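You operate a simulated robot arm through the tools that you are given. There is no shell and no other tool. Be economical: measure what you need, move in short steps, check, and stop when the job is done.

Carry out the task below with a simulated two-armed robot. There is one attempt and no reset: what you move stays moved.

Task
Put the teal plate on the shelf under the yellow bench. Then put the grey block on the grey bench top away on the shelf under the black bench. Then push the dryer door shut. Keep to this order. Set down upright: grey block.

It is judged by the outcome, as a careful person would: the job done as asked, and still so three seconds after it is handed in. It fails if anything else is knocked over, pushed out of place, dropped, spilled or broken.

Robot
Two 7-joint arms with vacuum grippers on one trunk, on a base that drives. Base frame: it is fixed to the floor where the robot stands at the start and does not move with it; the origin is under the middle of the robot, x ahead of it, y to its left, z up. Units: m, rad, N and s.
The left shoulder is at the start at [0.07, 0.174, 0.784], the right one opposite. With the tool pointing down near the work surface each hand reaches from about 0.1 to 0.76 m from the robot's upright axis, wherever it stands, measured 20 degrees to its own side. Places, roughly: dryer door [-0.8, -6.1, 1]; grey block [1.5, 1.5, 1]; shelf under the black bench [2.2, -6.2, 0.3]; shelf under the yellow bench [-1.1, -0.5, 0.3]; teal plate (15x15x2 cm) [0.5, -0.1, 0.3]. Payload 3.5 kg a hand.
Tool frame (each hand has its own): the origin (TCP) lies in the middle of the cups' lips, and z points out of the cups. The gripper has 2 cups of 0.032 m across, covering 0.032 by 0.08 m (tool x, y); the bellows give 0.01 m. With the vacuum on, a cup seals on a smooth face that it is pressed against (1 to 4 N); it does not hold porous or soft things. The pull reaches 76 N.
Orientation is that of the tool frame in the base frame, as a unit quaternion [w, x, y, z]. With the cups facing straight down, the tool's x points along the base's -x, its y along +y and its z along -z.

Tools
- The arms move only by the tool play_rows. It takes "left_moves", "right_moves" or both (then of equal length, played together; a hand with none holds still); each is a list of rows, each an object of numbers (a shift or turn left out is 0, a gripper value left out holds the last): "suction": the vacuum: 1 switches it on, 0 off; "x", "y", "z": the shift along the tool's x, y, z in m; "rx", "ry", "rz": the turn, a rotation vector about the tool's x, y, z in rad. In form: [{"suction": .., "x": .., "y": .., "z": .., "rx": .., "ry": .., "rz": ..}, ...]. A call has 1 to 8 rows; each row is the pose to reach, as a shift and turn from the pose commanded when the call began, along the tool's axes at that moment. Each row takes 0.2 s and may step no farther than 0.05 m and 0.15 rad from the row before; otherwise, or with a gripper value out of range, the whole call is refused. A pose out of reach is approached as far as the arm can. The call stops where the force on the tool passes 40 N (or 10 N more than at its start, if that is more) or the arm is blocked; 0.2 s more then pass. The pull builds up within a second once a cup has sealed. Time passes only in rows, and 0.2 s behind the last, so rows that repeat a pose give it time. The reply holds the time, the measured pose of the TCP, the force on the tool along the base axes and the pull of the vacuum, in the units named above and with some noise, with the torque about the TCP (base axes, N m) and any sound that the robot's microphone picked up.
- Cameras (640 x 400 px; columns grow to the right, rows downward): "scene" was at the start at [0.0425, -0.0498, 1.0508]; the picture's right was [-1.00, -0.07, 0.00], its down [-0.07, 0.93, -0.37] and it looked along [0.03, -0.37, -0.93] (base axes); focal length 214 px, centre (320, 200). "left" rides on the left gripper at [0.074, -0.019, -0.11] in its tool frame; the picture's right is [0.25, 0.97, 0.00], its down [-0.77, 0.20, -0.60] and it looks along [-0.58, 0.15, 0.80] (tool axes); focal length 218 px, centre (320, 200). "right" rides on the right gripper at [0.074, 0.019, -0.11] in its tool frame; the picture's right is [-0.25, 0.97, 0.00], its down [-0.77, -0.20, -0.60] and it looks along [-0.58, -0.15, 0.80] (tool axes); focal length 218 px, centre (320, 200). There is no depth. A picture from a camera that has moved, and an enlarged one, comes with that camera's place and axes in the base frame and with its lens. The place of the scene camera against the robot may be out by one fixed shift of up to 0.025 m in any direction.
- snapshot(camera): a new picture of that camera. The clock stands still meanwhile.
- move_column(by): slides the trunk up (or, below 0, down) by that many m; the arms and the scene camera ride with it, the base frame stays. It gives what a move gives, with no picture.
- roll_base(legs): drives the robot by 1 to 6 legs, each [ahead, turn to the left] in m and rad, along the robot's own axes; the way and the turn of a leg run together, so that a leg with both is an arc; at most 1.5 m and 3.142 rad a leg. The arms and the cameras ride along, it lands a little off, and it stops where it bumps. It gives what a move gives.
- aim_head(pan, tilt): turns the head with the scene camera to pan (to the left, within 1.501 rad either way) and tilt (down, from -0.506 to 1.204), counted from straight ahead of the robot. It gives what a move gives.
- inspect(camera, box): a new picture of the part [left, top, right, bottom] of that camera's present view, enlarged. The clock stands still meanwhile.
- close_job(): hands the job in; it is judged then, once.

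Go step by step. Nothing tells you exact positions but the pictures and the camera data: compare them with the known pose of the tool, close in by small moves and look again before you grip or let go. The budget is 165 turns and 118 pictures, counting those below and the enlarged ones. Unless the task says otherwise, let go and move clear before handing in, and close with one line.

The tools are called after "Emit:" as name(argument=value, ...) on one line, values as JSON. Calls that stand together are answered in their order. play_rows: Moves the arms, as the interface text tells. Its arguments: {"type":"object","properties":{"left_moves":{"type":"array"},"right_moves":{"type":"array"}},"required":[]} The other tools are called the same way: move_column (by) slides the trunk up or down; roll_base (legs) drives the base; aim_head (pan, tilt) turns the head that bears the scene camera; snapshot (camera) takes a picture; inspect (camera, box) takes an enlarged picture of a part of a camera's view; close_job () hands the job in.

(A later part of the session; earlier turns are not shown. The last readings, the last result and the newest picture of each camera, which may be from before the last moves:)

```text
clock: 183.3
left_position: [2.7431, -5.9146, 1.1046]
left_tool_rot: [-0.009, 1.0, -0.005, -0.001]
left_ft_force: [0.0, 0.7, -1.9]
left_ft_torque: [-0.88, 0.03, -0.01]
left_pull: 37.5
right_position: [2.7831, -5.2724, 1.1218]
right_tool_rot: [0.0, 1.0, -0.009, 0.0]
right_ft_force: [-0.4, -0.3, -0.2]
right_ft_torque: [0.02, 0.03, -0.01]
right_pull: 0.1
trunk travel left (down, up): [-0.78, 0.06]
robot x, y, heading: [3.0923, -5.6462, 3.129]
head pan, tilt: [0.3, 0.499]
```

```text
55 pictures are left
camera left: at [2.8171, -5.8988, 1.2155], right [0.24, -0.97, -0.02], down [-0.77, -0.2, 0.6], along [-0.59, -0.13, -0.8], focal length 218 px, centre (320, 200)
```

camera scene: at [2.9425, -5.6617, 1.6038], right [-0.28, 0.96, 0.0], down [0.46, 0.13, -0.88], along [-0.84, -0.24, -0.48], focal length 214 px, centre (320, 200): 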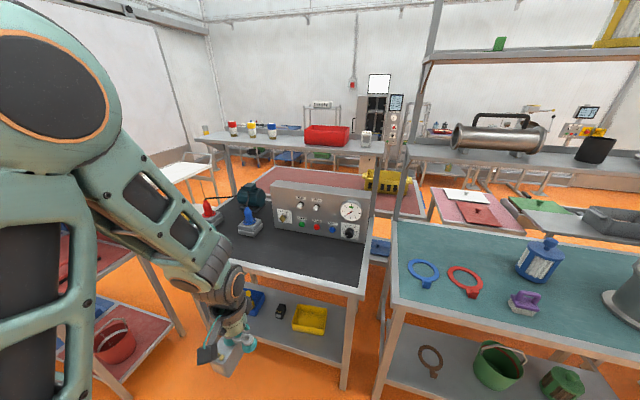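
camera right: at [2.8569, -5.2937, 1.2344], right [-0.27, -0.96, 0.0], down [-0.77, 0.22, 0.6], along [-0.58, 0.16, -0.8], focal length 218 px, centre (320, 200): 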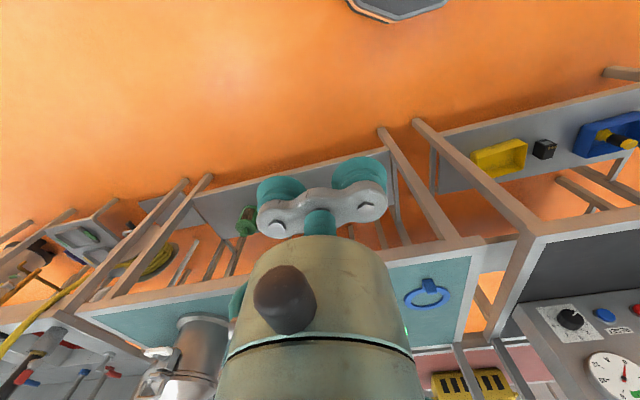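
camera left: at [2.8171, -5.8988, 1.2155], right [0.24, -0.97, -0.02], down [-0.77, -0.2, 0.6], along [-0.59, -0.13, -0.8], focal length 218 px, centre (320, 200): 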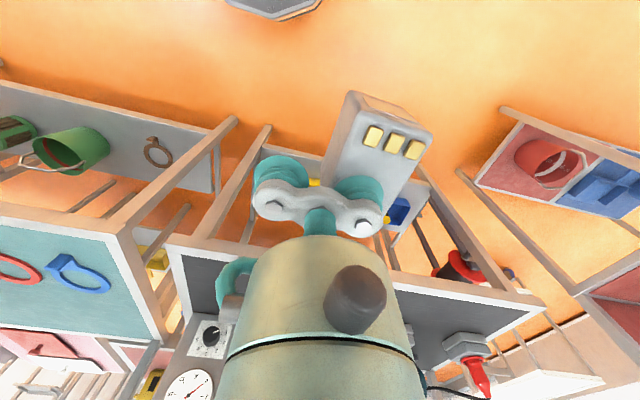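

Emit:
move_column(by=-0.36)

Emit:
move_column(by=-0.3)

Emit:
aim_head(pan=0.3, tilt=0.5)

Emit:
snapshot(camera="scene")

Emit:
snapshot(camera="left")

```text
clock: 186.8
left_position: [2.7436, -5.9142, 0.7455]
left_tool_rot: [-0.009, 1.0, -0.004, -0.001]
left_ft_force: [-0.8, -1.4, -2.3]
left_ft_torque: [-0.87, 0.02, 0.03]
left_pull: 37.9
right_position: [2.7833, -5.2723, 0.7641]
right_tool_rot: [-0.001, 1.0, -0.009, 0.0]
right_ft_force: [0.4, 0.2, 0.0]
right_ft_torque: [0.02, 0.01, -0.03]
right_pull: 0.1
trunk travel left (down, up): [-0.42, 0.42]
robot x, y, heading: [3.093, -5.6438, 3.12]
head pan, tilt: [0.3, 0.499]
```

```text
clock: 189.8
left_position: [2.7449, -5.9168, 0.4442]
left_tool_rot: [-0.008, 1.0, -0.004, -0.002]
left_ft_force: [0.4, -0.3, -1.9]
left_ft_torque: [-0.9, 0.05, 0.02]
left_pull: 37.3
right_position: [2.7824, -5.2729, 0.4638]
right_tool_rot: [0.0, 1.0, -0.008, -0.001]
right_ft_force: [-0.6, -0.4, 0.4]
right_ft_torque: [0.03, -0.01, 0.01]
right_pull: 0.1
trunk travel left (down, up): [-0.12, 0.72]
robot x, y, heading: [3.0911, -5.6418, 3.119]
head pan, tilt: [0.3, 0.499]
```

```text
clock: 190.4
left_position: [2.7442, -5.9163, 0.4441]
left_tool_rot: [-0.009, 1.0, -0.004, -0.001]
left_ft_force: [0.7, 0.0, -1.5]
left_ft_torque: [-0.83, 0.04, 0.04]
left_pull: 37.9
right_position: [2.7829, -5.2743, 0.463]
right_tool_rot: [0.001, 1.0, -0.009, 0.0]
right_ft_force: [0.5, -1.0, 0.1]
right_ft_torque: [0.01, 0.02, -0.02]
right_pull: 0.1
trunk travel left (down, up): [-0.12, 0.72]
robot x, y, heading: [3.0926, -5.6466, 3.124]
head pan, tilt: [0.3, 0.499]
```

```text
54 pictures are left
camera scene: at [2.9426, -5.6619, 0.9438], right [-0.28, 0.96, 0.0], down [0.46, 0.13, -0.88], along [-0.84, -0.24, -0.48], focal length 214 px, centre (320, 200)
```

scene: 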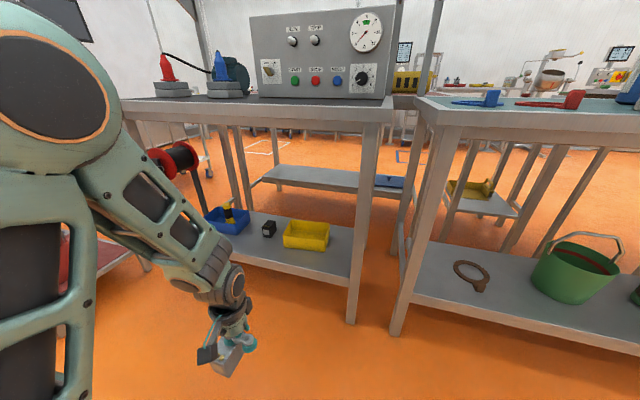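

```text
53 pictures are left
camera left: at [2.8172, -5.8988, 0.5555], right [0.24, -0.97, -0.02], down [-0.77, -0.2, 0.6], along [-0.59, -0.13, -0.8], focal length 218 px, centre (320, 200)
```

left: 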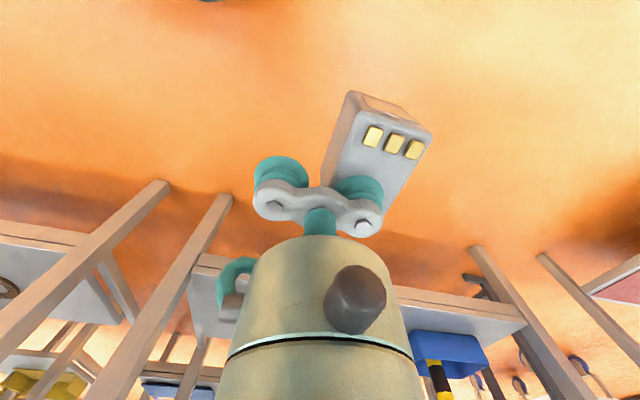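

I enlarge the shelf to confirm free room in front of the black cube.

Emit:
inspect(camera="scene", box=[190, 180, 370, 300])

```text
3.33 times, centred on (280, 240) of scene
camera zoom: at [2.9426, -5.6619, 0.9438], right [-0.28, 0.96, 0.0], down [0.46, 0.13, -0.88], along [-0.84, -0.24, -0.48], focal length 715 px, centre (453, 67)
```

zoom: 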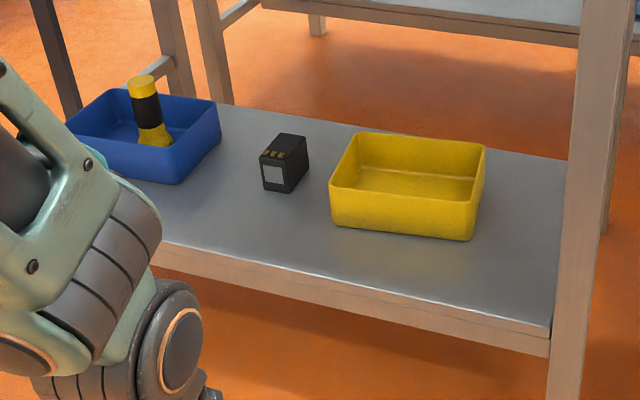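

There's free room left of the black battery: block centre target about [2.265, -6.21], so TCP [2.253, -6.186]. I shift the base diagonally to stand in front of it.

Emit:
roll_base(legs=[[0, 0.8], [0.4, 0], [0, -0.785]])

Emit:
aim_head(pan=0.1, tilt=0.6)

Emit:
snapshot(camera="scene")

Emit:
snapshot(camera="left")

```text
clock: 195.0
left_position: [2.7658, -6.3579, 0.4459]
left_tool_rot: [-0.009, 0.923, 0.384, -0.006]
left_ft_force: [0.6, -0.2, -0.8]
left_ft_torque: [-0.6, -0.61, 0.01]
left_pull: 37.8
right_position: [2.3399, -5.8774, 0.4628]
right_tool_rot: [0.002, 0.925, 0.38, 0.008]
right_ft_force: [-0.2, 0.3, 0.0]
right_ft_torque: [0.01, -0.01, 0.0]
right_pull: 0.0
trunk travel left (down, up): [-0.12, 0.72]
robot x, y, heading: [2.8143, -5.9178, -2.367]
head pan, tilt: [0.3, 0.499]
stopped in leg 2: the robot was blocked; the commanded pose is now the measured one
```

```text
clock: 195.8
left_position: [2.7672, -6.3585, 0.4448]
left_tool_rot: [-0.008, 0.923, 0.384, -0.006]
left_ft_force: [0.5, 0.6, -1.5]
left_ft_torque: [-0.61, -0.61, 0.06]
left_pull: 37.9
right_position: [2.3404, -5.8783, 0.4629]
right_tool_rot: [0.002, 0.925, 0.38, 0.006]
right_ft_force: [1.1, 0.2, -0.7]
right_ft_torque: [-0.02, 0.0, 0.01]
right_pull: 0.1
trunk travel left (down, up): [-0.12, 0.72]
robot x, y, heading: [2.8173, -5.9198, -2.364]
head pan, tilt: [0.099, 0.6]
```

```text
51 pictures are left
camera scene: at [2.7146, -6.0131, 0.9349], right [-0.77, 0.64, 0.0], down [0.36, 0.43, -0.83], along [-0.53, -0.64, -0.56], focal length 214 px, centre (320, 200)
```

scene: 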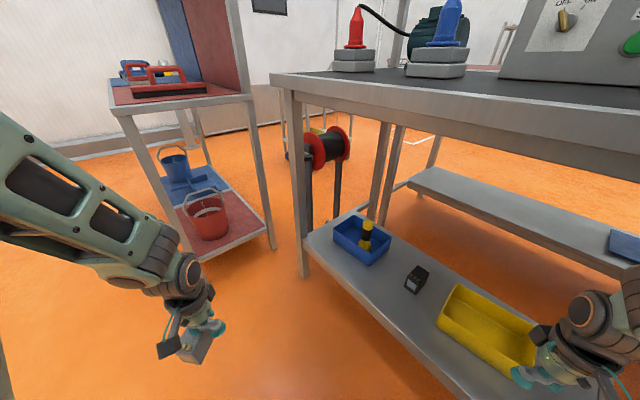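

```text
50 pictures are left
camera left: at [2.8063, -6.2923, 0.5562], right [0.86, -0.5, -0.02], down [-0.39, -0.69, 0.6], along [-0.32, -0.52, -0.8], focal length 218 px, centre (320, 200)
```

left: 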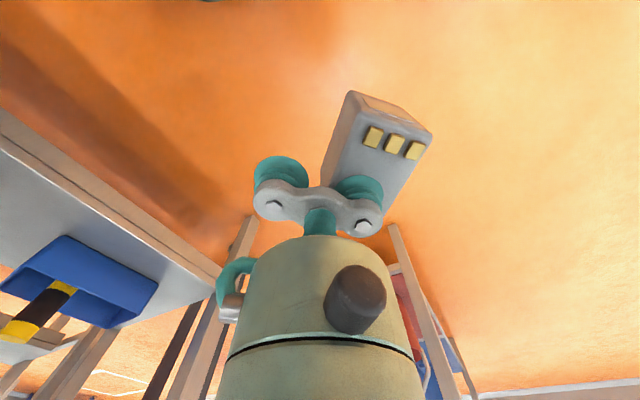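

The right arm swung in under the bench and was blocked. I retrace backwards and then check nothing was disturbed.

Emit:
roll_base(legs=[[-0.42, 0], [0, -0.8]])

Emit:
aim_head(pan=0.2, tilt=0.45)

Emit:
snapshot(camera="scene")

```text
clock: 200.4
left_position: [2.7625, -5.8991, 0.4433]
left_tool_rot: [-0.009, 1.0, -0.008, -0.001]
left_ft_force: [0.5, 0.4, -1.5]
left_ft_torque: [-0.85, 0.06, 0.0]
left_pull: 37.9
right_position: [2.8094, -5.2591, 0.4618]
right_tool_rot: [0.004, 1.0, -0.012, 0.007]
right_ft_force: [0.5, -0.1, -0.2]
right_ft_torque: [-0.02, 0.0, -0.04]
right_pull: 0.1
trunk travel left (down, up): [-0.12, 0.72]
robot x, y, heading: [3.1129, -5.6347, 3.115]
head pan, tilt: [0.099, 0.6]
```

```text
clock: 201.1
left_position: [2.7621, -5.8989, 0.4444]
left_tool_rot: [-0.008, 1.0, -0.008, -0.001]
left_ft_force: [-0.4, 0.6, -2.6]
left_ft_torque: [-0.85, 0.06, 0.0]
left_pull: 37.8
right_position: [2.8092, -5.2593, 0.4613]
right_tool_rot: [0.003, 1.0, -0.012, 0.006]
right_ft_force: [-0.2, 0.0, -0.4]
right_ft_torque: [0.01, -0.03, 0.0]
right_pull: 0.0
trunk travel left (down, up): [-0.12, 0.72]
robot x, y, heading: [3.1123, -5.6301, 3.116]
head pan, tilt: [0.201, 0.45]
```

```text
49 pictures are left
camera scene: at [2.9599, -5.638, 0.9483], right [-0.17, 0.99, 0.0], down [0.43, 0.07, -0.9], along [-0.89, -0.15, -0.44], focal length 214 px, centre (320, 200)
```

scene: 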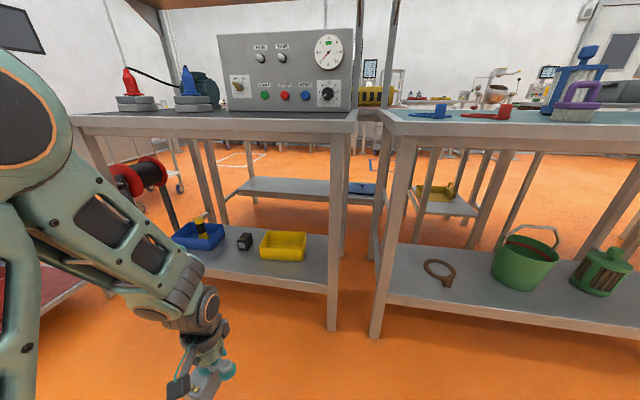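

Everything stands as before. I move south while clear of the benches, then approach straight on.

Emit:
roll_base(legs=[[0, 1.6], [0.36, 0], [0, -1.58], [0.25, 0]])

Emit:
snapshot(camera="scene")

Emit:
snapshot(camera="left")

```text
clock: 212.6
left_position: [2.5297, -6.2763, 0.4448]
left_tool_rot: [-0.008, 1.0, 0.01, -0.001]
left_ft_force: [0.0, -0.4, -1.1]
left_ft_torque: [-0.86, 0.03, -0.01]
left_pull: 37.9
right_position: [2.5533, -5.636, 0.4614]
right_tool_rot: [0.003, 1.0, 0.006, 0.005]
right_ft_force: [-0.7, -1.4, -0.4]
right_ft_torque: [0.01, 0.0, 0.0]
right_pull: 0.1
trunk travel left (down, up): [-0.12, 0.72]
robot x, y, heading: [2.8698, -5.998, -3.135]
head pan, tilt: [0.201, 0.45]
```

```text
48 pictures are left
camera scene: at [2.7171, -6.0084, 0.9483], right [-0.21, 0.98, 0.0], down [0.43, 0.09, -0.9], along [-0.88, -0.19, -0.44], focal length 214 px, centre (320, 200)
```

scene: 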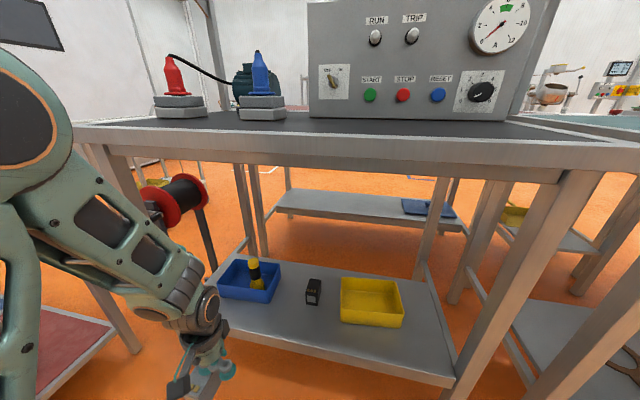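

```text
47 pictures are left
camera left: at [2.6017, -6.2584, 0.5555], right [0.27, -0.96, -0.02], down [-0.77, -0.23, 0.6], along [-0.58, -0.15, -0.8], focal length 218 px, centre (320, 200)
```

left: 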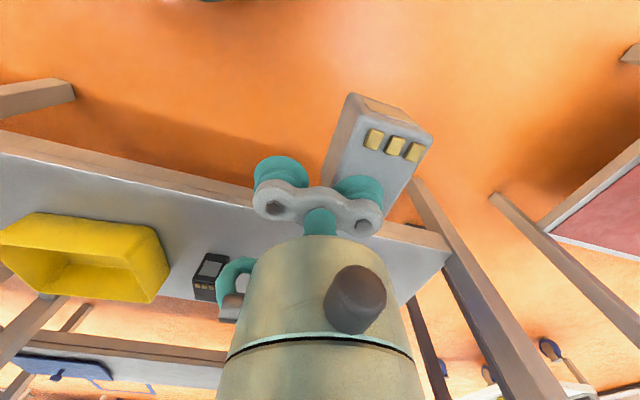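

Target confirmed: TCP about [2.268, -6.191], block then fully in front of the battery and blue box. I shift sideways first, then forward.

Emit:
play_rows(left_moves=[{"y": -0.043}, {"y": -0.085}, {"x": -0.045, "y": -0.085}, {"x": -0.09, "y": -0.085}, {"x": -0.135, "y": -0.085}, {"x": -0.18, "y": -0.085}, {"x": -0.225, "y": -0.085}, {"x": -0.262, "y": -0.087}])

Emit:
snapshot(camera="scene")

Emit:
snapshot(camera="left")

```text
clock: 214.4
left_position: [2.2632, -6.1968, 0.4461]
left_tool_rot: [-0.009, 1.0, 0.012, 0.0]
left_ft_force: [0.5, -0.8, -1.2]
left_ft_torque: [-0.87, 0.01, 0.0]
left_pull: 37.7
right_position: [2.552, -5.6362, 0.4628]
right_tool_rot: [0.004, 1.0, 0.007, 0.006]
right_ft_force: [0.0, -0.3, -0.1]
right_ft_torque: [-0.02, 0.02, 0.01]
right_pull: 0.0
trunk travel left (down, up): [-0.12, 0.72]
robot x, y, heading: [2.8693, -5.9949, -3.129]
head pan, tilt: [0.201, 0.45]
```

```text
46 pictures are left
camera scene: at [2.7171, -6.0084, 0.9483], right [-0.21, 0.98, 0.0], down [0.43, 0.09, -0.9], along [-0.88, -0.19, -0.44], focal length 214 px, centre (320, 200)
```

scene: 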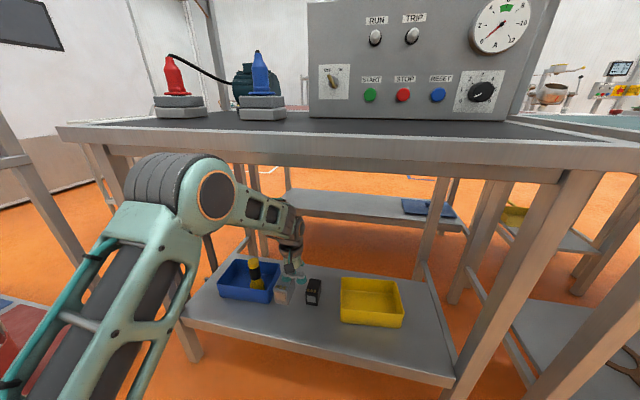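

```text
45 pictures are left
camera left: at [2.3363, -6.1776, 0.5579], right [0.27, -0.96, -0.02], down [-0.77, -0.23, 0.6], along [-0.58, -0.15, -0.8], focal length 218 px, centre (320, 200)
```

left: 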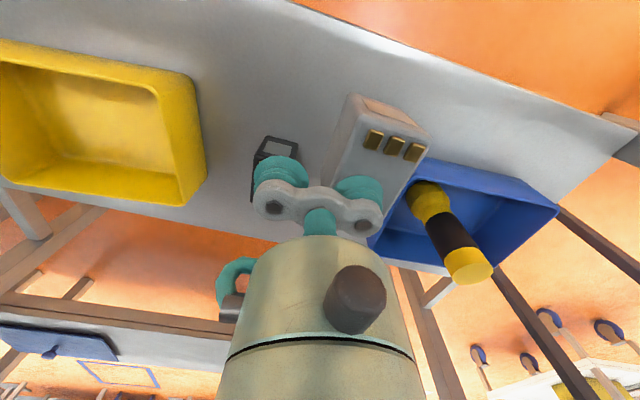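

Clear on both sides. I lower, first 0.06 m, then in small steps.

Emit:
play_rows(left_moves=[{"x": 0.004, "z": 0.02}, {"x": 0.004, "z": 0.04}, {"x": 0.004, "z": 0.06}, {"x": 0.004, "z": 0.06}])

Emit:
snapshot(camera="left")

Emit:
inspect(camera="scene", box=[220, 220, 370, 330])

```text
clock: 215.4
left_position: [2.2676, -6.1959, 0.3851]
left_tool_rot: [-0.008, 1.0, 0.011, 0.0]
left_ft_force: [-0.4, 0.2, -1.1]
left_ft_torque: [-0.88, 0.0, -0.02]
left_pull: 37.8
right_position: [2.5521, -5.6368, 0.4614]
right_tool_rot: [0.004, 1.0, 0.007, 0.006]
right_ft_force: [-0.4, -0.2, -0.2]
right_ft_torque: [-0.01, -0.01, -0.02]
right_pull: 0.1
trunk travel left (down, up): [-0.12, 0.72]
robot x, y, heading: [2.8684, -5.9962, -3.131]
head pan, tilt: [0.201, 0.45]
```

```text
44 pictures are left
camera left: at [2.34, -6.1764, 0.4966], right [0.27, -0.96, -0.02], down [-0.77, -0.23, 0.6], along [-0.58, -0.15, -0.8], focal length 218 px, centre (320, 200)
```

left: 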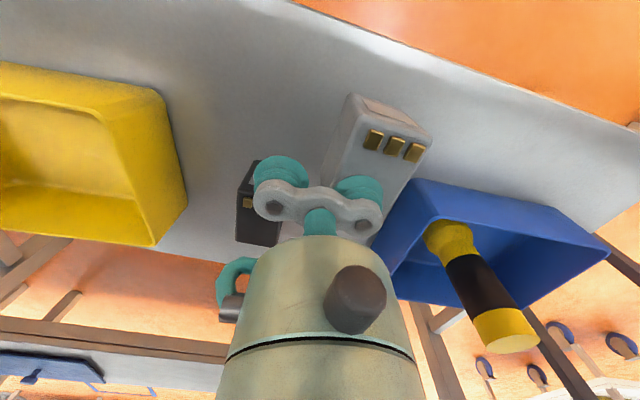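

```text
3.64 times, centred on (295, 275) of scene
camera zoom: at [2.7171, -6.0084, 0.9483], right [-0.21, 0.98, 0.0], down [0.43, 0.09, -0.9], along [-0.88, -0.19, -0.44], focal length 780 px, centre (411, -73)
```

zoom: 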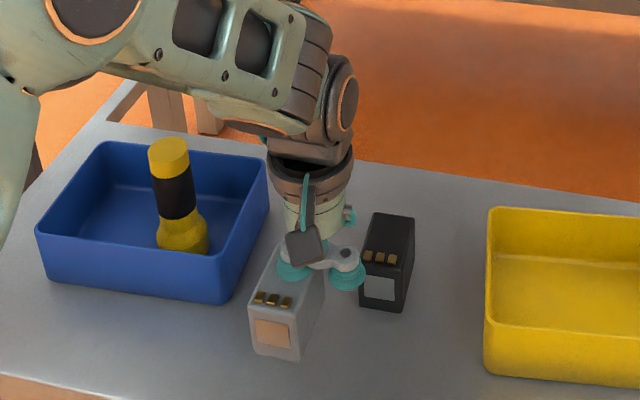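

Good spacing. I continue down in small steps until contact.

Emit:
play_rows(left_moves=[{"z": 0.006}, {"z": 0.012}, {"z": 0.017}, {"z": 0.021}, {"z": 0.025}, {"z": 0.028}])

```text
clock: 216.8
left_position: [2.2692, -6.194, 0.3583]
left_tool_rot: [-0.009, 1.0, 0.011, -0.001]
left_ft_force: [0.0, 0.1, -1.6]
left_ft_torque: [-0.86, -0.01, 0.0]
left_pull: 37.7
right_position: [2.5518, -5.6368, 0.4613]
right_tool_rot: [0.004, 1.0, 0.006, 0.007]
right_ft_force: [0.0, -0.2, 0.4]
right_ft_torque: [0.01, -0.01, -0.02]
right_pull: 0.0
trunk travel left (down, up): [-0.12, 0.72]
robot x, y, heading: [2.8691, -5.9956, -3.128]
head pan, tilt: [0.201, 0.45]
```

Emit:
play_rows(left_moves=[{"z": 0.004}, {"z": 0.008}, {"z": 0.011}, {"z": 0.014}])

Emit:
inspect(camera="scene", box=[220, 220, 370, 330])

```text
clock: 217.8
left_position: [2.2693, -6.1945, 0.3436]
left_tool_rot: [-0.009, 1.0, 0.011, 0.0]
left_ft_force: [0.4, 0.8, -2.5]
left_ft_torque: [-0.88, -0.03, 0.02]
left_pull: 38.1
right_position: [2.5531, -5.6363, 0.4625]
right_tool_rot: [0.003, 1.0, 0.007, 0.006]
right_ft_force: [-1.2, 0.1, -0.4]
right_ft_torque: [-0.01, -0.01, 0.0]
right_pull: 0.1
trunk travel left (down, up): [-0.12, 0.72]
robot x, y, heading: [2.8709, -5.9973, -3.13]
head pan, tilt: [0.201, 0.45]
```

```text
3.64 times, centred on (295, 275) of scene
camera zoom: at [2.7172, -6.0084, 0.9483], right [-0.21, 0.98, 0.0], down [0.43, 0.09, -0.9], along [-0.88, -0.19, -0.44], focal length 780 px, centre (411, -73)
```

zoom: 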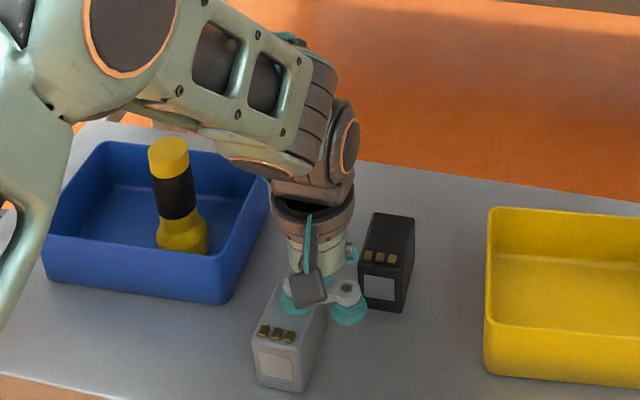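

Emit:
play_rows(left_moves=[{"z": 0.003}, {"z": 0.006}, {"z": 0.009}, {"z": 0.012}])

```text
clock: 218.8
left_position: [2.2685, -6.1941, 0.3349]
left_tool_rot: [-0.009, 1.0, 0.011, -0.004]
left_ft_force: [-11.7, 1.3, 29.9]
left_ft_torque: [-1.32, -0.38, -0.1]
left_pull: 38.2
right_position: [2.5527, -5.6348, 0.4628]
right_tool_rot: [0.004, 1.0, 0.005, 0.005]
right_ft_force: [0.5, -0.6, -0.7]
right_ft_torque: [0.0, -0.03, -0.01]
right_pull: 0.0
trunk travel left (down, up): [-0.12, 0.72]
robot x, y, heading: [2.8706, -5.9933, -3.133]
head pan, tilt: [0.201, 0.45]
```

Contact. I ease the pressure, then switch the vacuum off and wait before lifting.

Emit:
play_rows(left_moves=[{"z": -0.003}, {"z": -0.003, "suction": 0}, {"z": -0.003}, {"z": -0.003}, {"z": -0.003}, {"z": -0.003}, {"z": -0.003}])

Emit:
play_rows(left_moves=[{"z": -0.008}, {"z": -0.02}, {"z": -0.045}, {"z": -0.075}, {"z": -0.095}])

Emit:
inspect(camera="scene", box=[220, 220, 370, 330])

Emit:
snapshot(camera="left")

```text
clock: 220.4
left_position: [2.2705, -6.1956, 0.3356]
left_tool_rot: [-0.009, 1.0, 0.012, -0.001]
left_ft_force: [0.5, 0.0, 2.9]
left_ft_torque: [-0.01, 0.01, 0.04]
left_pull: 0.2
right_position: [2.5528, -5.6356, 0.462]
right_tool_rot: [0.004, 1.0, 0.007, 0.006]
right_ft_force: [0.0, 0.4, 1.0]
right_ft_torque: [0.02, 0.02, 0.01]
right_pull: 0.1
trunk travel left (down, up): [-0.12, 0.72]
robot x, y, heading: [2.8644, -5.9951, -3.134]
head pan, tilt: [0.201, 0.45]
```

```text
clock: 221.6
left_position: [2.2698, -6.1955, 0.4313]
left_tool_rot: [-0.008, 1.0, 0.01, 0.0]
left_ft_force: [0.1, 0.1, 0.0]
left_ft_torque: [0.0, -0.05, 0.0]
left_pull: 0.0
right_position: [2.552, -5.635, 0.4618]
right_tool_rot: [0.004, 1.0, 0.007, 0.006]
right_ft_force: [-0.1, -0.8, 0.0]
right_ft_torque: [0.01, 0.0, 0.02]
right_pull: 0.1
trunk travel left (down, up): [-0.12, 0.72]
robot x, y, heading: [2.8649, -5.9968, -3.134]
head pan, tilt: [0.201, 0.45]
```

```text
3.64 times, centred on (295, 275) of scene
camera zoom: at [2.7173, -6.0084, 0.9483], right [-0.21, 0.98, 0.0], down [0.43, 0.09, -0.9], along [-0.88, -0.19, -0.44], focal length 780 px, centre (411, -73)
```

zoom: 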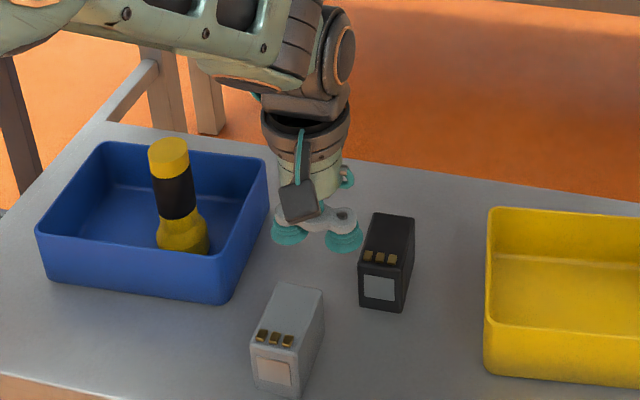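

```text
40 pictures are left
camera left: at [2.342, -6.1768, 0.5418], right [0.27, -0.96, -0.02], down [-0.77, -0.23, 0.6], along [-0.58, -0.15, -0.8], focal length 218 px, centre (320, 200)
```

left: 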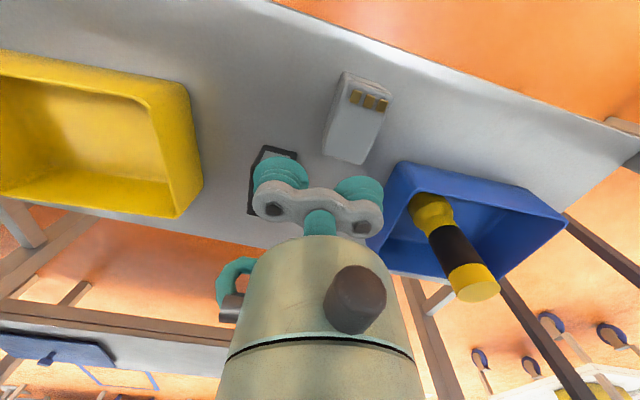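

The grey block stands upright on the shelf. I retract the hand and back away.

Emit:
play_rows(left_moves=[{"x": 0.045}, {"x": 0.09}, {"x": 0.135}, {"x": 0.18}, {"x": 0.225}, {"x": 0.265}, {"x": 0.265, "y": 0.04}])

Emit:
roll_base(legs=[[-0.3, 0]])

Emit:
snapshot(camera="scene")

Emit:
move_column(by=0.4)

```text
clock: 223.2
left_position: [2.5272, -6.2272, 0.4297]
left_tool_rot: [-0.009, 1.0, 0.01, 0.0]
left_ft_force: [0.1, 0.1, 0.0]
left_ft_torque: [-0.03, 0.01, -0.02]
left_pull: 0.1
left hand out of reach, approached as far as the arm can: row 7
right_position: [2.5527, -5.636, 0.4622]
right_tool_rot: [0.003, 1.0, 0.008, 0.006]
right_ft_force: [-0.4, -0.8, -0.9]
right_ft_torque: [0.02, 0.01, -0.01]
right_pull: 0.0
trunk travel left (down, up): [-0.12, 0.72]
robot x, y, heading: [2.8679, -5.9971, -3.128]
head pan, tilt: [0.201, 0.45]
```

```text
clock: 225.3
left_position: [2.8328, -6.2219, 0.4298]
left_tool_rot: [-0.009, 1.0, 0.007, 0.0]
left_ft_force: [-0.5, 0.2, -0.3]
left_ft_torque: [0.01, 0.04, -0.06]
left_pull: 0.0
right_position: [2.8609, -5.6322, 0.4627]
right_tool_rot: [0.004, 1.0, 0.004, 0.005]
right_ft_force: [0.0, -0.2, -0.7]
right_ft_torque: [-0.02, 0.01, -0.02]
right_pull: 0.0
trunk travel left (down, up): [-0.12, 0.72]
robot x, y, heading: [3.1761, -5.993, -3.134]
head pan, tilt: [0.201, 0.45]
```

```text
39 pictures are left
camera scene: at [3.0234, -6.0055, 0.9483], right [-0.2, 0.98, 0.0], down [0.43, 0.09, -0.9], along [-0.88, -0.18, -0.44], focal length 214 px, centre (320, 200)
```

scene: 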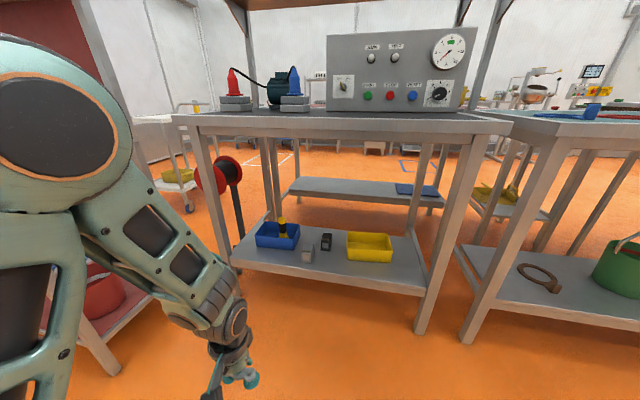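

```text
clock: 229.1
left_position: [2.8307, -6.2235, 0.83]
left_tool_rot: [-0.01, 1.0, 0.007, 0.0]
left_ft_force: [-1.1, 0.3, 0.7]
left_ft_torque: [0.0, 0.03, 0.01]
left_pull: 0.0
right_position: [2.8608, -5.6322, 0.8618]
right_tool_rot: [0.003, 1.0, 0.004, 0.005]
right_ft_force: [0.6, -0.1, 1.0]
right_ft_torque: [0.04, 0.03, 0.03]
right_pull: 0.1
trunk travel left (down, up): [-0.52, 0.32]
robot x, y, heading: [3.1743, -5.9931, -3.141]
head pan, tilt: [0.201, 0.45]
```

Now to the dryer on the west side. I look south to see whether there is a short way round.

Emit:
aim_head(pan=1.1, tilt=0.25)

Emit:
snapshot(camera="scene")

```text
clock: 230.3
left_position: [2.8309, -6.2236, 0.8301]
left_tool_rot: [-0.009, 1.0, 0.008, 0.0]
left_ft_force: [-0.1, -0.2, 0.1]
left_ft_torque: [0.0, 0.03, -0.03]
left_pull: 0.0
right_position: [2.8598, -5.6325, 0.862]
right_tool_rot: [0.003, 1.0, 0.003, 0.006]
right_ft_force: [0.7, 0.5, -0.2]
right_ft_torque: [0.01, 0.02, 0.02]
right_pull: 0.0
trunk travel left (down, up): [-0.52, 0.32]
robot x, y, heading: [3.1776, -5.9927, -3.138]
head pan, tilt: [1.1, 0.25]
```

```text
38 pictures are left
camera scene: at [3.0711, -6.0701, 1.3669], right [-0.89, 0.45, 0.0], down [0.11, 0.22, -0.97], along [-0.44, -0.86, -0.25], focal length 214 px, centre (320, 200)
```

scene: 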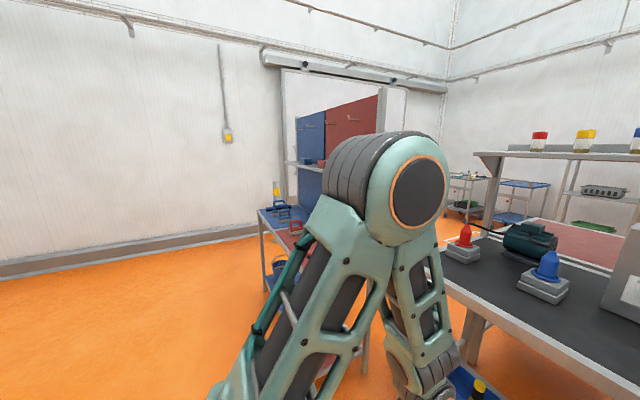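

South has bollards and a station; I take the known northern way round.

Emit:
roll_base(legs=[[0, -1.571], [1.4, 0], [1.4, 0], [1.2, 0]])

```text
clock: 253.5
left_position: [2.9184, -1.6291, 0.8295]
left_tool_rot: [-0.007, 0.709, -0.705, 0.006]
left_ft_force: [-0.2, 0.4, -0.2]
left_ft_torque: [0.03, -0.01, 0.01]
left_pull: 0.1
right_position: [3.5103, -1.6636, 0.8622]
right_tool_rot: [-0.007, -0.706, 0.708, -0.001]
right_ft_force: [-1.1, -0.3, -0.5]
right_ft_torque: [0.0, -0.04, -0.04]
right_pull: 0.1
trunk travel left (down, up): [-0.52, 0.32]
robot x, y, heading: [3.1468, -1.9768, 1.562]
head pan, tilt: [1.1, 0.25]
```

Emit:
roll_base(legs=[[0, 1.58]])

Emit:
aim_head(pan=0, tilt=0.35)

Emit:
snapshot(camera="scene")

```text
clock: 257.8
left_position: [2.8095, -2.2156, 0.8298]
left_tool_rot: [-0.01, 1.0, 0.025, -0.001]
left_ft_force: [-0.8, -0.7, 0.0]
left_ft_torque: [-0.01, 0.04, 0.02]
left_pull: 0.0
right_position: [2.819, -1.6236, 0.8627]
right_tool_rot: [0.004, 1.0, 0.02, 0.006]
right_ft_force: [0.3, 0.5, -0.4]
right_ft_torque: [0.03, 0.02, -0.04]
right_pull: 0.0
trunk travel left (down, up): [-0.52, 0.32]
robot x, y, heading: [3.146, -1.9761, -3.105]
head pan, tilt: [1.1, 0.25]
```

```text
clock: 259.1
left_position: [2.8106, -2.2161, 0.8304]
left_tool_rot: [-0.009, 1.0, 0.024, -0.001]
left_ft_force: [-0.2, 0.5, -0.1]
left_ft_torque: [-0.03, 0.01, -0.01]
left_pull: 0.0
right_position: [2.8193, -1.6238, 0.8619]
right_tool_rot: [0.003, 1.0, 0.02, 0.007]
right_ft_force: [-0.7, -0.8, -0.4]
right_ft_torque: [0.0, -0.01, -0.03]
right_pull: 0.0
trunk travel left (down, up): [-0.52, 0.32]
robot x, y, heading: [3.1464, -1.9747, -3.105]
head pan, tilt: [0.0, 0.351]
```

```text
37 pictures are left
camera scene: at [2.9905, -1.9735, 1.3575], right [-0.04, 1.0, 0.0], down [0.34, 0.01, -0.94], along [-0.94, -0.04, -0.34], focal length 214 px, centre (320, 200)
```

scene: 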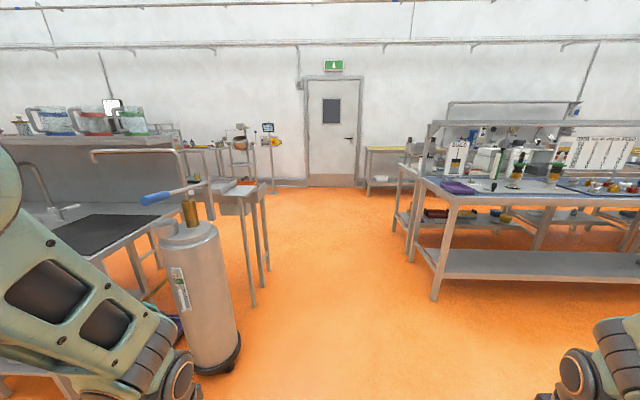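

The corridor runs y -2.45 to -1.1; I steer a little north to stay centred and go west.

Emit:
roll_base(legs=[[0, -0.28], [0.7, 0], [0, 0.25], [1.3, 0], [0.75, 0]])

Emit:
aim_head(pan=1.0, tilt=0.25)

Emit:
snapshot(camera="scene")

```text
clock: 274.5
left_position: [0.0789, -1.9852, 0.8291]
left_tool_rot: [-0.009, 1.0, -0.004, 0.0]
left_ft_force: [0.0, 0.3, 0.0]
left_ft_torque: [0.0, 0.02, -0.04]
left_pull: 0.0
right_position: [0.1229, -1.3949, 0.8619]
right_tool_rot: [0.003, 1.0, -0.009, 0.006]
right_ft_force: [-0.5, 0.2, 0.2]
right_ft_torque: [-0.02, -0.04, -0.01]
right_pull: 0.1
trunk travel left (down, up): [-0.52, 0.32]
robot x, y, heading: [0.4253, -1.765, 3.125]
head pan, tilt: [0.0, 0.351]
```

```text
clock: 275.8
left_position: [0.0795, -1.9846, 0.8291]
left_tool_rot: [-0.008, 1.0, -0.005, 0.0]
left_ft_force: [0.1, 0.2, 0.5]
left_ft_torque: [0.02, -0.02, -0.02]
left_pull: 0.0
right_position: [0.1218, -1.3948, 0.8623]
right_tool_rot: [0.004, 1.0, -0.008, 0.006]
right_ft_force: [1.0, -0.5, 0.0]
right_ft_torque: [0.04, 0.0, 0.0]
right_pull: 0.1
trunk travel left (down, up): [-0.52, 0.32]
robot x, y, heading: [0.4247, -1.7666, 3.118]
head pan, tilt: [1.0, 0.25]
```

```text
36 pictures are left
camera scene: at [0.3139, -1.8334, 1.367], right [-0.83, 0.56, 0.0], down [0.14, 0.2, -0.97], along [-0.54, -0.8, -0.25], focal length 214 px, centre (320, 200)
```

scene: 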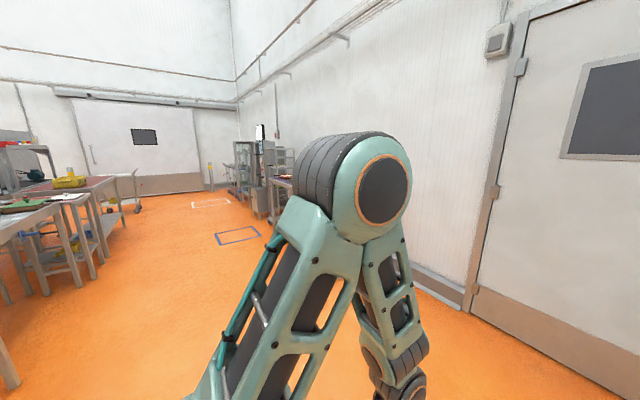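

I turn south and drive 2.6 m down the west aisle, then look toward the dryer.

Emit:
roll_base(legs=[[0, 1.594], [1.3, 0], [1.3, 0]])

Emit:
aim_head(pan=-0.35, tilt=0.3)

Emit:
snapshot(camera="scene")

```text
clock: 292.3
left_position: [0.7117, -4.6856, 0.8298]
left_tool_rot: [-0.005, 0.694, 0.72, -0.006]
left_ft_force: [0.2, 0.5, -0.7]
left_ft_torque: [0.02, 0.01, 0.01]
left_pull: 0.0
right_position: [0.12, -4.6683, 0.8624]
right_tool_rot: [-0.002, 0.697, 0.717, 0.007]
right_ft_force: [0.3, 0.0, 1.1]
right_ft_torque: [0.01, -0.02, -0.02]
right_pull: 0.0
trunk travel left (down, up): [-0.52, 0.32]
robot x, y, heading: [0.4751, -4.3434, -1.545]
head pan, tilt: [1.0, 0.25]
```

```text
clock: 293.8
left_position: [0.7121, -4.6845, 0.8291]
left_tool_rot: [-0.006, 0.693, 0.721, -0.006]
left_ft_force: [0.8, -0.4, -0.2]
left_ft_torque: [-0.02, 0.05, -0.01]
left_pull: 0.0
right_position: [0.1199, -4.6691, 0.8615]
right_tool_rot: [-0.002, 0.696, 0.718, 0.006]
right_ft_force: [0.1, 1.4, 0.1]
right_ft_torque: [-0.02, -0.02, -0.02]
right_pull: 0.1
trunk travel left (down, up): [-0.52, 0.32]
robot x, y, heading: [0.4754, -4.345, -1.542]
head pan, tilt: [-0.351, 0.3]
```

```text
35 pictures are left
camera scene: at [0.4352, -4.478, 1.3622], right [-0.95, 0.32, 0.0], down [0.09, 0.28, -0.96], along [-0.3, -0.91, -0.3], focal length 214 px, centre (320, 200)
```

scene: 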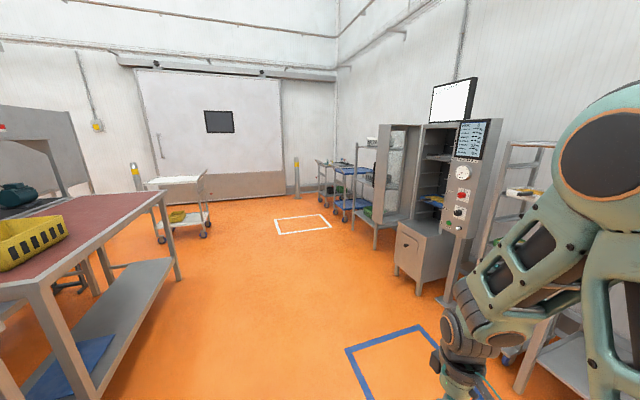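

The dryer cabinet with its open glass door is ahead right. I enlarge it.

Emit:
inspect(camera="scene", box=[340, 70, 520, 310])

```text
1.67 times, centred on (430, 190) of scene
camera zoom: at [0.4352, -4.478, 1.3622], right [-0.95, 0.32, 0.0], down [0.09, 0.28, -0.96], along [-0.3, -0.91, -0.3], focal length 358 px, centre (137, 217)
```

zoom: 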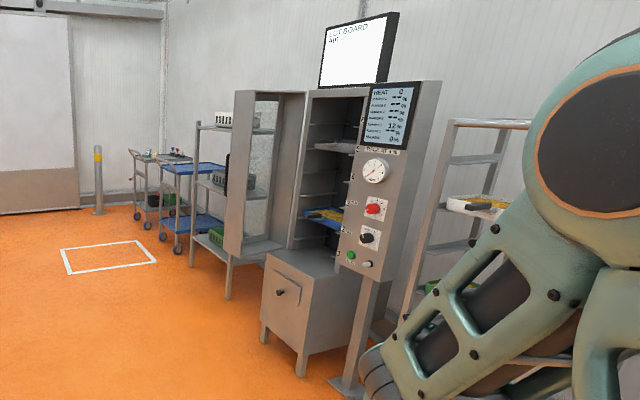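

The door seems hinged at about [-0.87, -6.02], open 90° with its free edge near [-0.59, -6.02]; it must swing north. I drive to y ≈ -5.8 and face west.

Emit:
roll_base(legs=[[0, -0.03], [1.45, 0], [0, -1.571]])

Emit:
aim_head(pan=0.15, tilt=0.35)

Emit:
snapshot(camera="scene")

```text
clock: 305.1
left_position: [0.1156, -5.9928, 0.8296]
left_tool_rot: [-0.008, 1.0, -0.01, 0.0]
left_ft_force: [0.0, 0.3, -0.6]
left_ft_torque: [0.01, 0.02, 0.02]
left_pull: 0.1
right_position: [0.1629, -5.4016, 0.8625]
right_tool_rot: [0.004, 1.0, -0.012, 0.006]
right_ft_force: [-0.3, -0.4, -1.0]
right_ft_torque: [-0.02, 0.02, 0.0]
right_pull: 0.2
trunk travel left (down, up): [-0.52, 0.32]
robot x, y, heading: [0.466, -5.7706, 3.117]
head pan, tilt: [-0.351, 0.3]
```

```text
clock: 306.0
left_position: [0.1139, -5.9929, 0.8299]
left_tool_rot: [-0.009, 1.0, -0.01, 0.0]
left_ft_force: [-0.8, 0.3, 0.1]
left_ft_torque: [-0.01, -0.02, 0.0]
left_pull: 0.1
right_position: [0.1628, -5.4021, 0.8626]
right_tool_rot: [0.003, 1.0, -0.012, 0.006]
right_ft_force: [-0.5, -0.1, -0.2]
right_ft_torque: [-0.02, -0.02, 0.0]
right_pull: 0.1
trunk travel left (down, up): [-0.52, 0.32]
robot x, y, heading: [0.4626, -5.7748, 3.112]
head pan, tilt: [0.15, 0.351]
```

```text
33 pictures are left
camera scene: at [0.3113, -5.7771, 1.3575], right [-0.12, 0.99, 0.0], down [0.34, 0.04, -0.94], along [-0.93, -0.11, -0.34], focal length 214 px, centre (320, 200)
```

scene: 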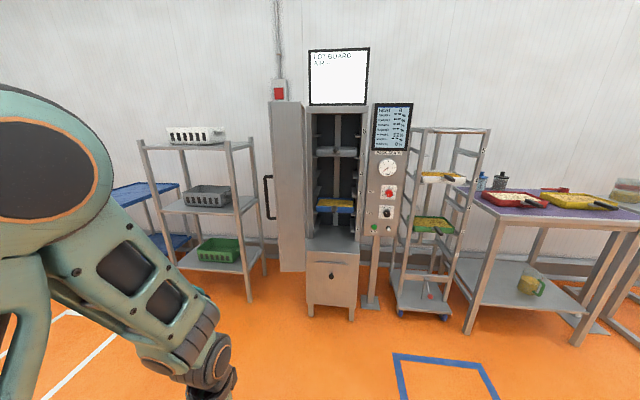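

The door is open past 90°: hinge near [-0.87, -5.99], free edge near [-0.63, -6.13], handle on its south face. I'll go round the free edge with the left hand and push north; first drive closer.

Emit:
roll_base(legs=[[0, 0.09], [0.55, 0]])

Emit:
play_rows(left_moves=[{"y": 0.045}, {"y": 0.09}, {"y": 0.135}, {"y": 0.18}, {"y": 0.225}, {"y": 0.26}])

Emit:
aim_head(pan=0.25, tilt=0.5)

Emit:
snapshot(camera="scene")

Emit:
snapshot(camera="left")

```text
clock: 309.8
left_position: [-0.4259, -6.0539, 0.8292]
left_tool_rot: [-0.009, 0.999, 0.034, -0.001]
left_ft_force: [0.1, 0.0, -0.3]
left_ft_torque: [0.0, 0.0, 0.02]
left_pull: 0.1
right_position: [-0.4285, -5.4619, 0.8622]
right_tool_rot: [0.003, 1.0, 0.03, 0.006]
right_ft_force: [0.0, 0.4, -1.6]
right_ft_torque: [-0.01, 0.0, 0.02]
right_pull: 0.1
trunk travel left (down, up): [-0.52, 0.32]
robot x, y, heading: [-0.0972, -5.8086, -3.083]
head pan, tilt: [0.15, 0.351]
```

```text
clock: 311.2
left_position: [-0.4083, -6.3139, 0.8242]
left_tool_rot: [-0.009, 0.999, 0.033, 0.0]
left_ft_force: [0.3, -0.5, -0.3]
left_ft_torque: [0.0, -0.03, 0.0]
left_pull: 0.1
right_position: [-0.4267, -5.4632, 0.8618]
right_tool_rot: [0.002, 1.0, 0.029, 0.006]
right_ft_force: [0.3, -0.7, 0.5]
right_ft_torque: [0.02, -0.02, 0.0]
right_pull: 0.1
trunk travel left (down, up): [-0.52, 0.32]
robot x, y, heading: [-0.0952, -5.8059, -3.084]
head pan, tilt: [0.15, 0.351]
```

```text
clock: 311.9
left_position: [-0.4081, -6.3123, 0.8251]
left_tool_rot: [-0.009, 0.999, 0.034, 0.0]
left_ft_force: [0.1, 0.2, -0.4]
left_ft_torque: [0.01, 0.01, 0.0]
left_pull: 0.0
right_position: [-0.4277, -5.4629, 0.8622]
right_tool_rot: [0.003, 1.0, 0.029, 0.007]
right_ft_force: [-0.1, 0.0, -0.1]
right_ft_torque: [0.0, 0.03, 0.02]
right_pull: 0.1
trunk travel left (down, up): [-0.52, 0.32]
robot x, y, heading: [-0.0919, -5.8091, -3.082]
head pan, tilt: [0.25, 0.499]
```

```text
32 pictures are left
camera scene: at [-0.243, -5.83, 1.3439], right [-0.3, 0.95, 0.0], down [0.46, 0.14, -0.88], along [-0.84, -0.26, -0.48], focal length 214 px, centre (320, 200)
```

scene: 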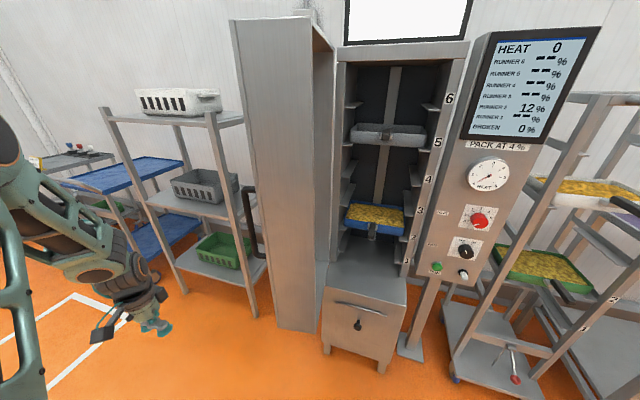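

```text
31 pictures are left
camera left: at [-0.3367, -6.2899, 0.9372], right [0.32, -0.95, -0.02], down [-0.75, -0.26, 0.6], along [-0.57, -0.18, -0.8], focal length 218 px, centre (320, 200)
```

left: 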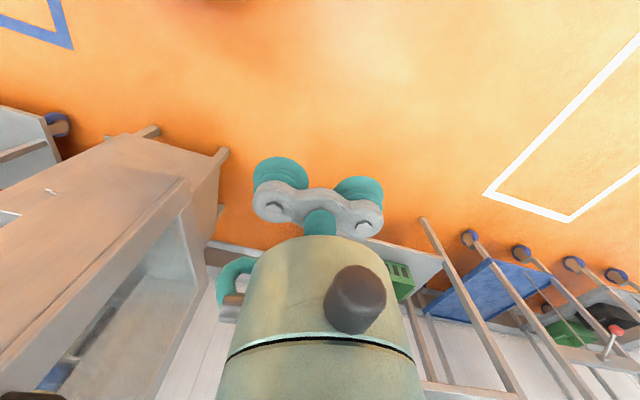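

I enlarge both views to understand the door's thickness and its south face.

Emit:
inspect(camera="left", box=[0, 100, 260, 400])

Emit:
inspect(camera="scene", box=[200, 0, 440, 390])

```text
1.33 times, centred on (130, 250) of left
camera zoom: at [-0.3367, -6.2899, 0.9372], right [0.32, -0.95, -0.02], down [-0.75, -0.26, 0.6], along [-0.57, -0.18, -0.8], focal length 291 px, centre (573, 133)
```

zoom: 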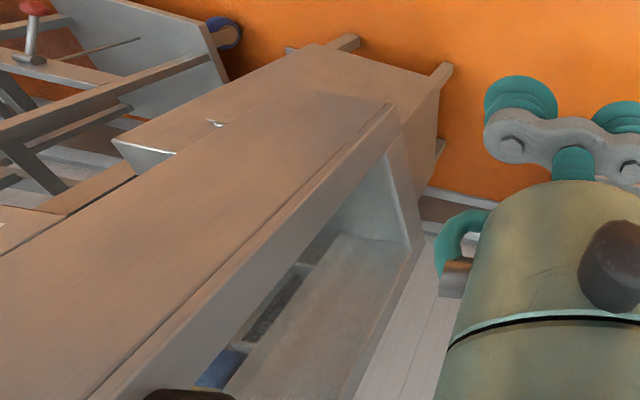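

```text
1.03 times, centred on (320, 195) of scene (not enlarged: the box is as wide or as high as the picture)
camera zoom: at [-0.243, -5.83, 1.3439], right [-0.3, 0.95, 0.0], down [0.46, 0.14, -0.88], along [-0.84, -0.26, -0.48], focal length 220 px, centre (320, 205)
```

zoom: 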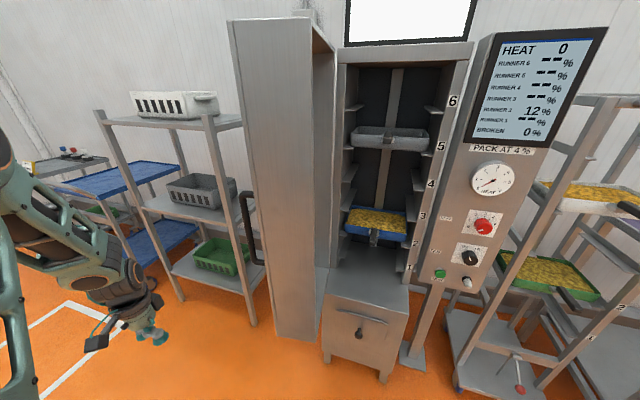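

The door is a deep box (≈0.14 m thick), handle on its south face near x ≈ -0.71, y ≈ -6.2. I move the left hand forward along y ≈ -6.33, south of it.

Emit:
play_rows(left_moves=[{"x": -0.045}, {"x": -0.09}, {"x": -0.135}, {"x": -0.18}, {"x": -0.225}, {"x": -0.27}, {"x": -0.29}])

Emit:
snapshot(camera="left")

Emit:
snapshot(camera="scene")

```text
clock: 313.5
left_position: [-0.6984, -6.3325, 0.8267]
left_tool_rot: [-0.009, 0.999, 0.034, 0.0]
left_ft_force: [-0.1, 0.5, 0.0]
left_ft_torque: [0.01, 0.01, -0.01]
left_pull: 0.0
right_position: [-0.4272, -5.4623, 0.8626]
right_tool_rot: [0.004, 0.999, 0.031, 0.006]
right_ft_force: [-0.3, 1.3, 0.0]
right_ft_torque: [0.0, 0.0, 0.0]
right_pull: 0.0
trunk travel left (down, up): [-0.52, 0.32]
robot x, y, heading: [-0.0966, -5.808, -3.088]
head pan, tilt: [0.25, 0.499]
```

```text
28 pictures are left
camera left: at [-0.6263, -6.3105, 0.9379], right [0.32, -0.95, -0.02], down [-0.75, -0.27, 0.6], along [-0.57, -0.18, -0.8], focal length 218 px, centre (320, 200)
```

left: 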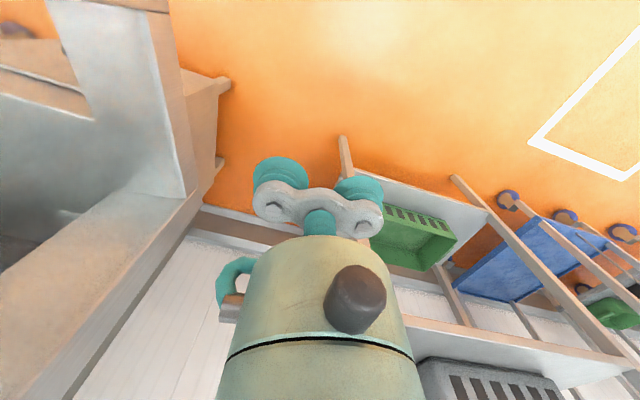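

```text
27 pictures are left
camera scene: at [-0.2429, -5.8303, 1.3439], right [-0.3, 0.95, 0.0], down [0.46, 0.14, -0.88], along [-0.84, -0.27, -0.48], focal length 214 px, centre (320, 200)
```

scene: 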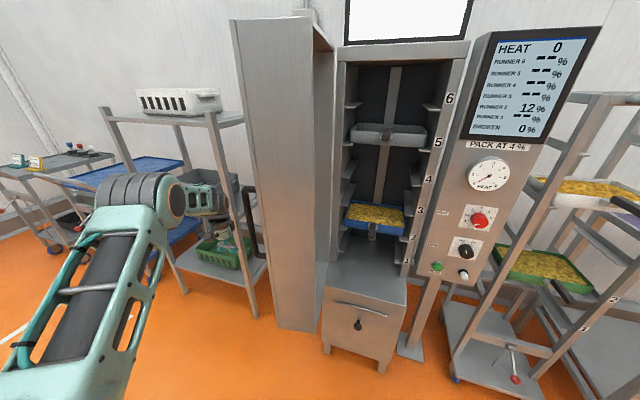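

I check closely how hand, rack post and handle lie relative to each other.

Emit:
inspect(camera="scene", box=[150, 140, 290, 300])

```text
2.50 times, centred on (220, 220) of scene
camera zoom: at [-0.2429, -5.8303, 1.3439], right [-0.3, 0.95, 0.0], down [0.46, 0.14, -0.88], along [-0.84, -0.27, -0.48], focal length 536 px, centre (570, 150)
```

zoom: 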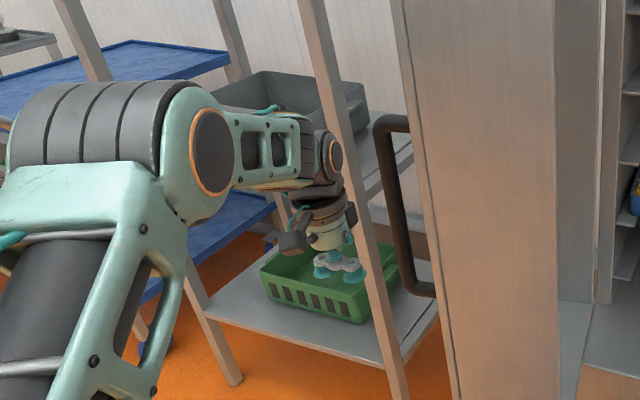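

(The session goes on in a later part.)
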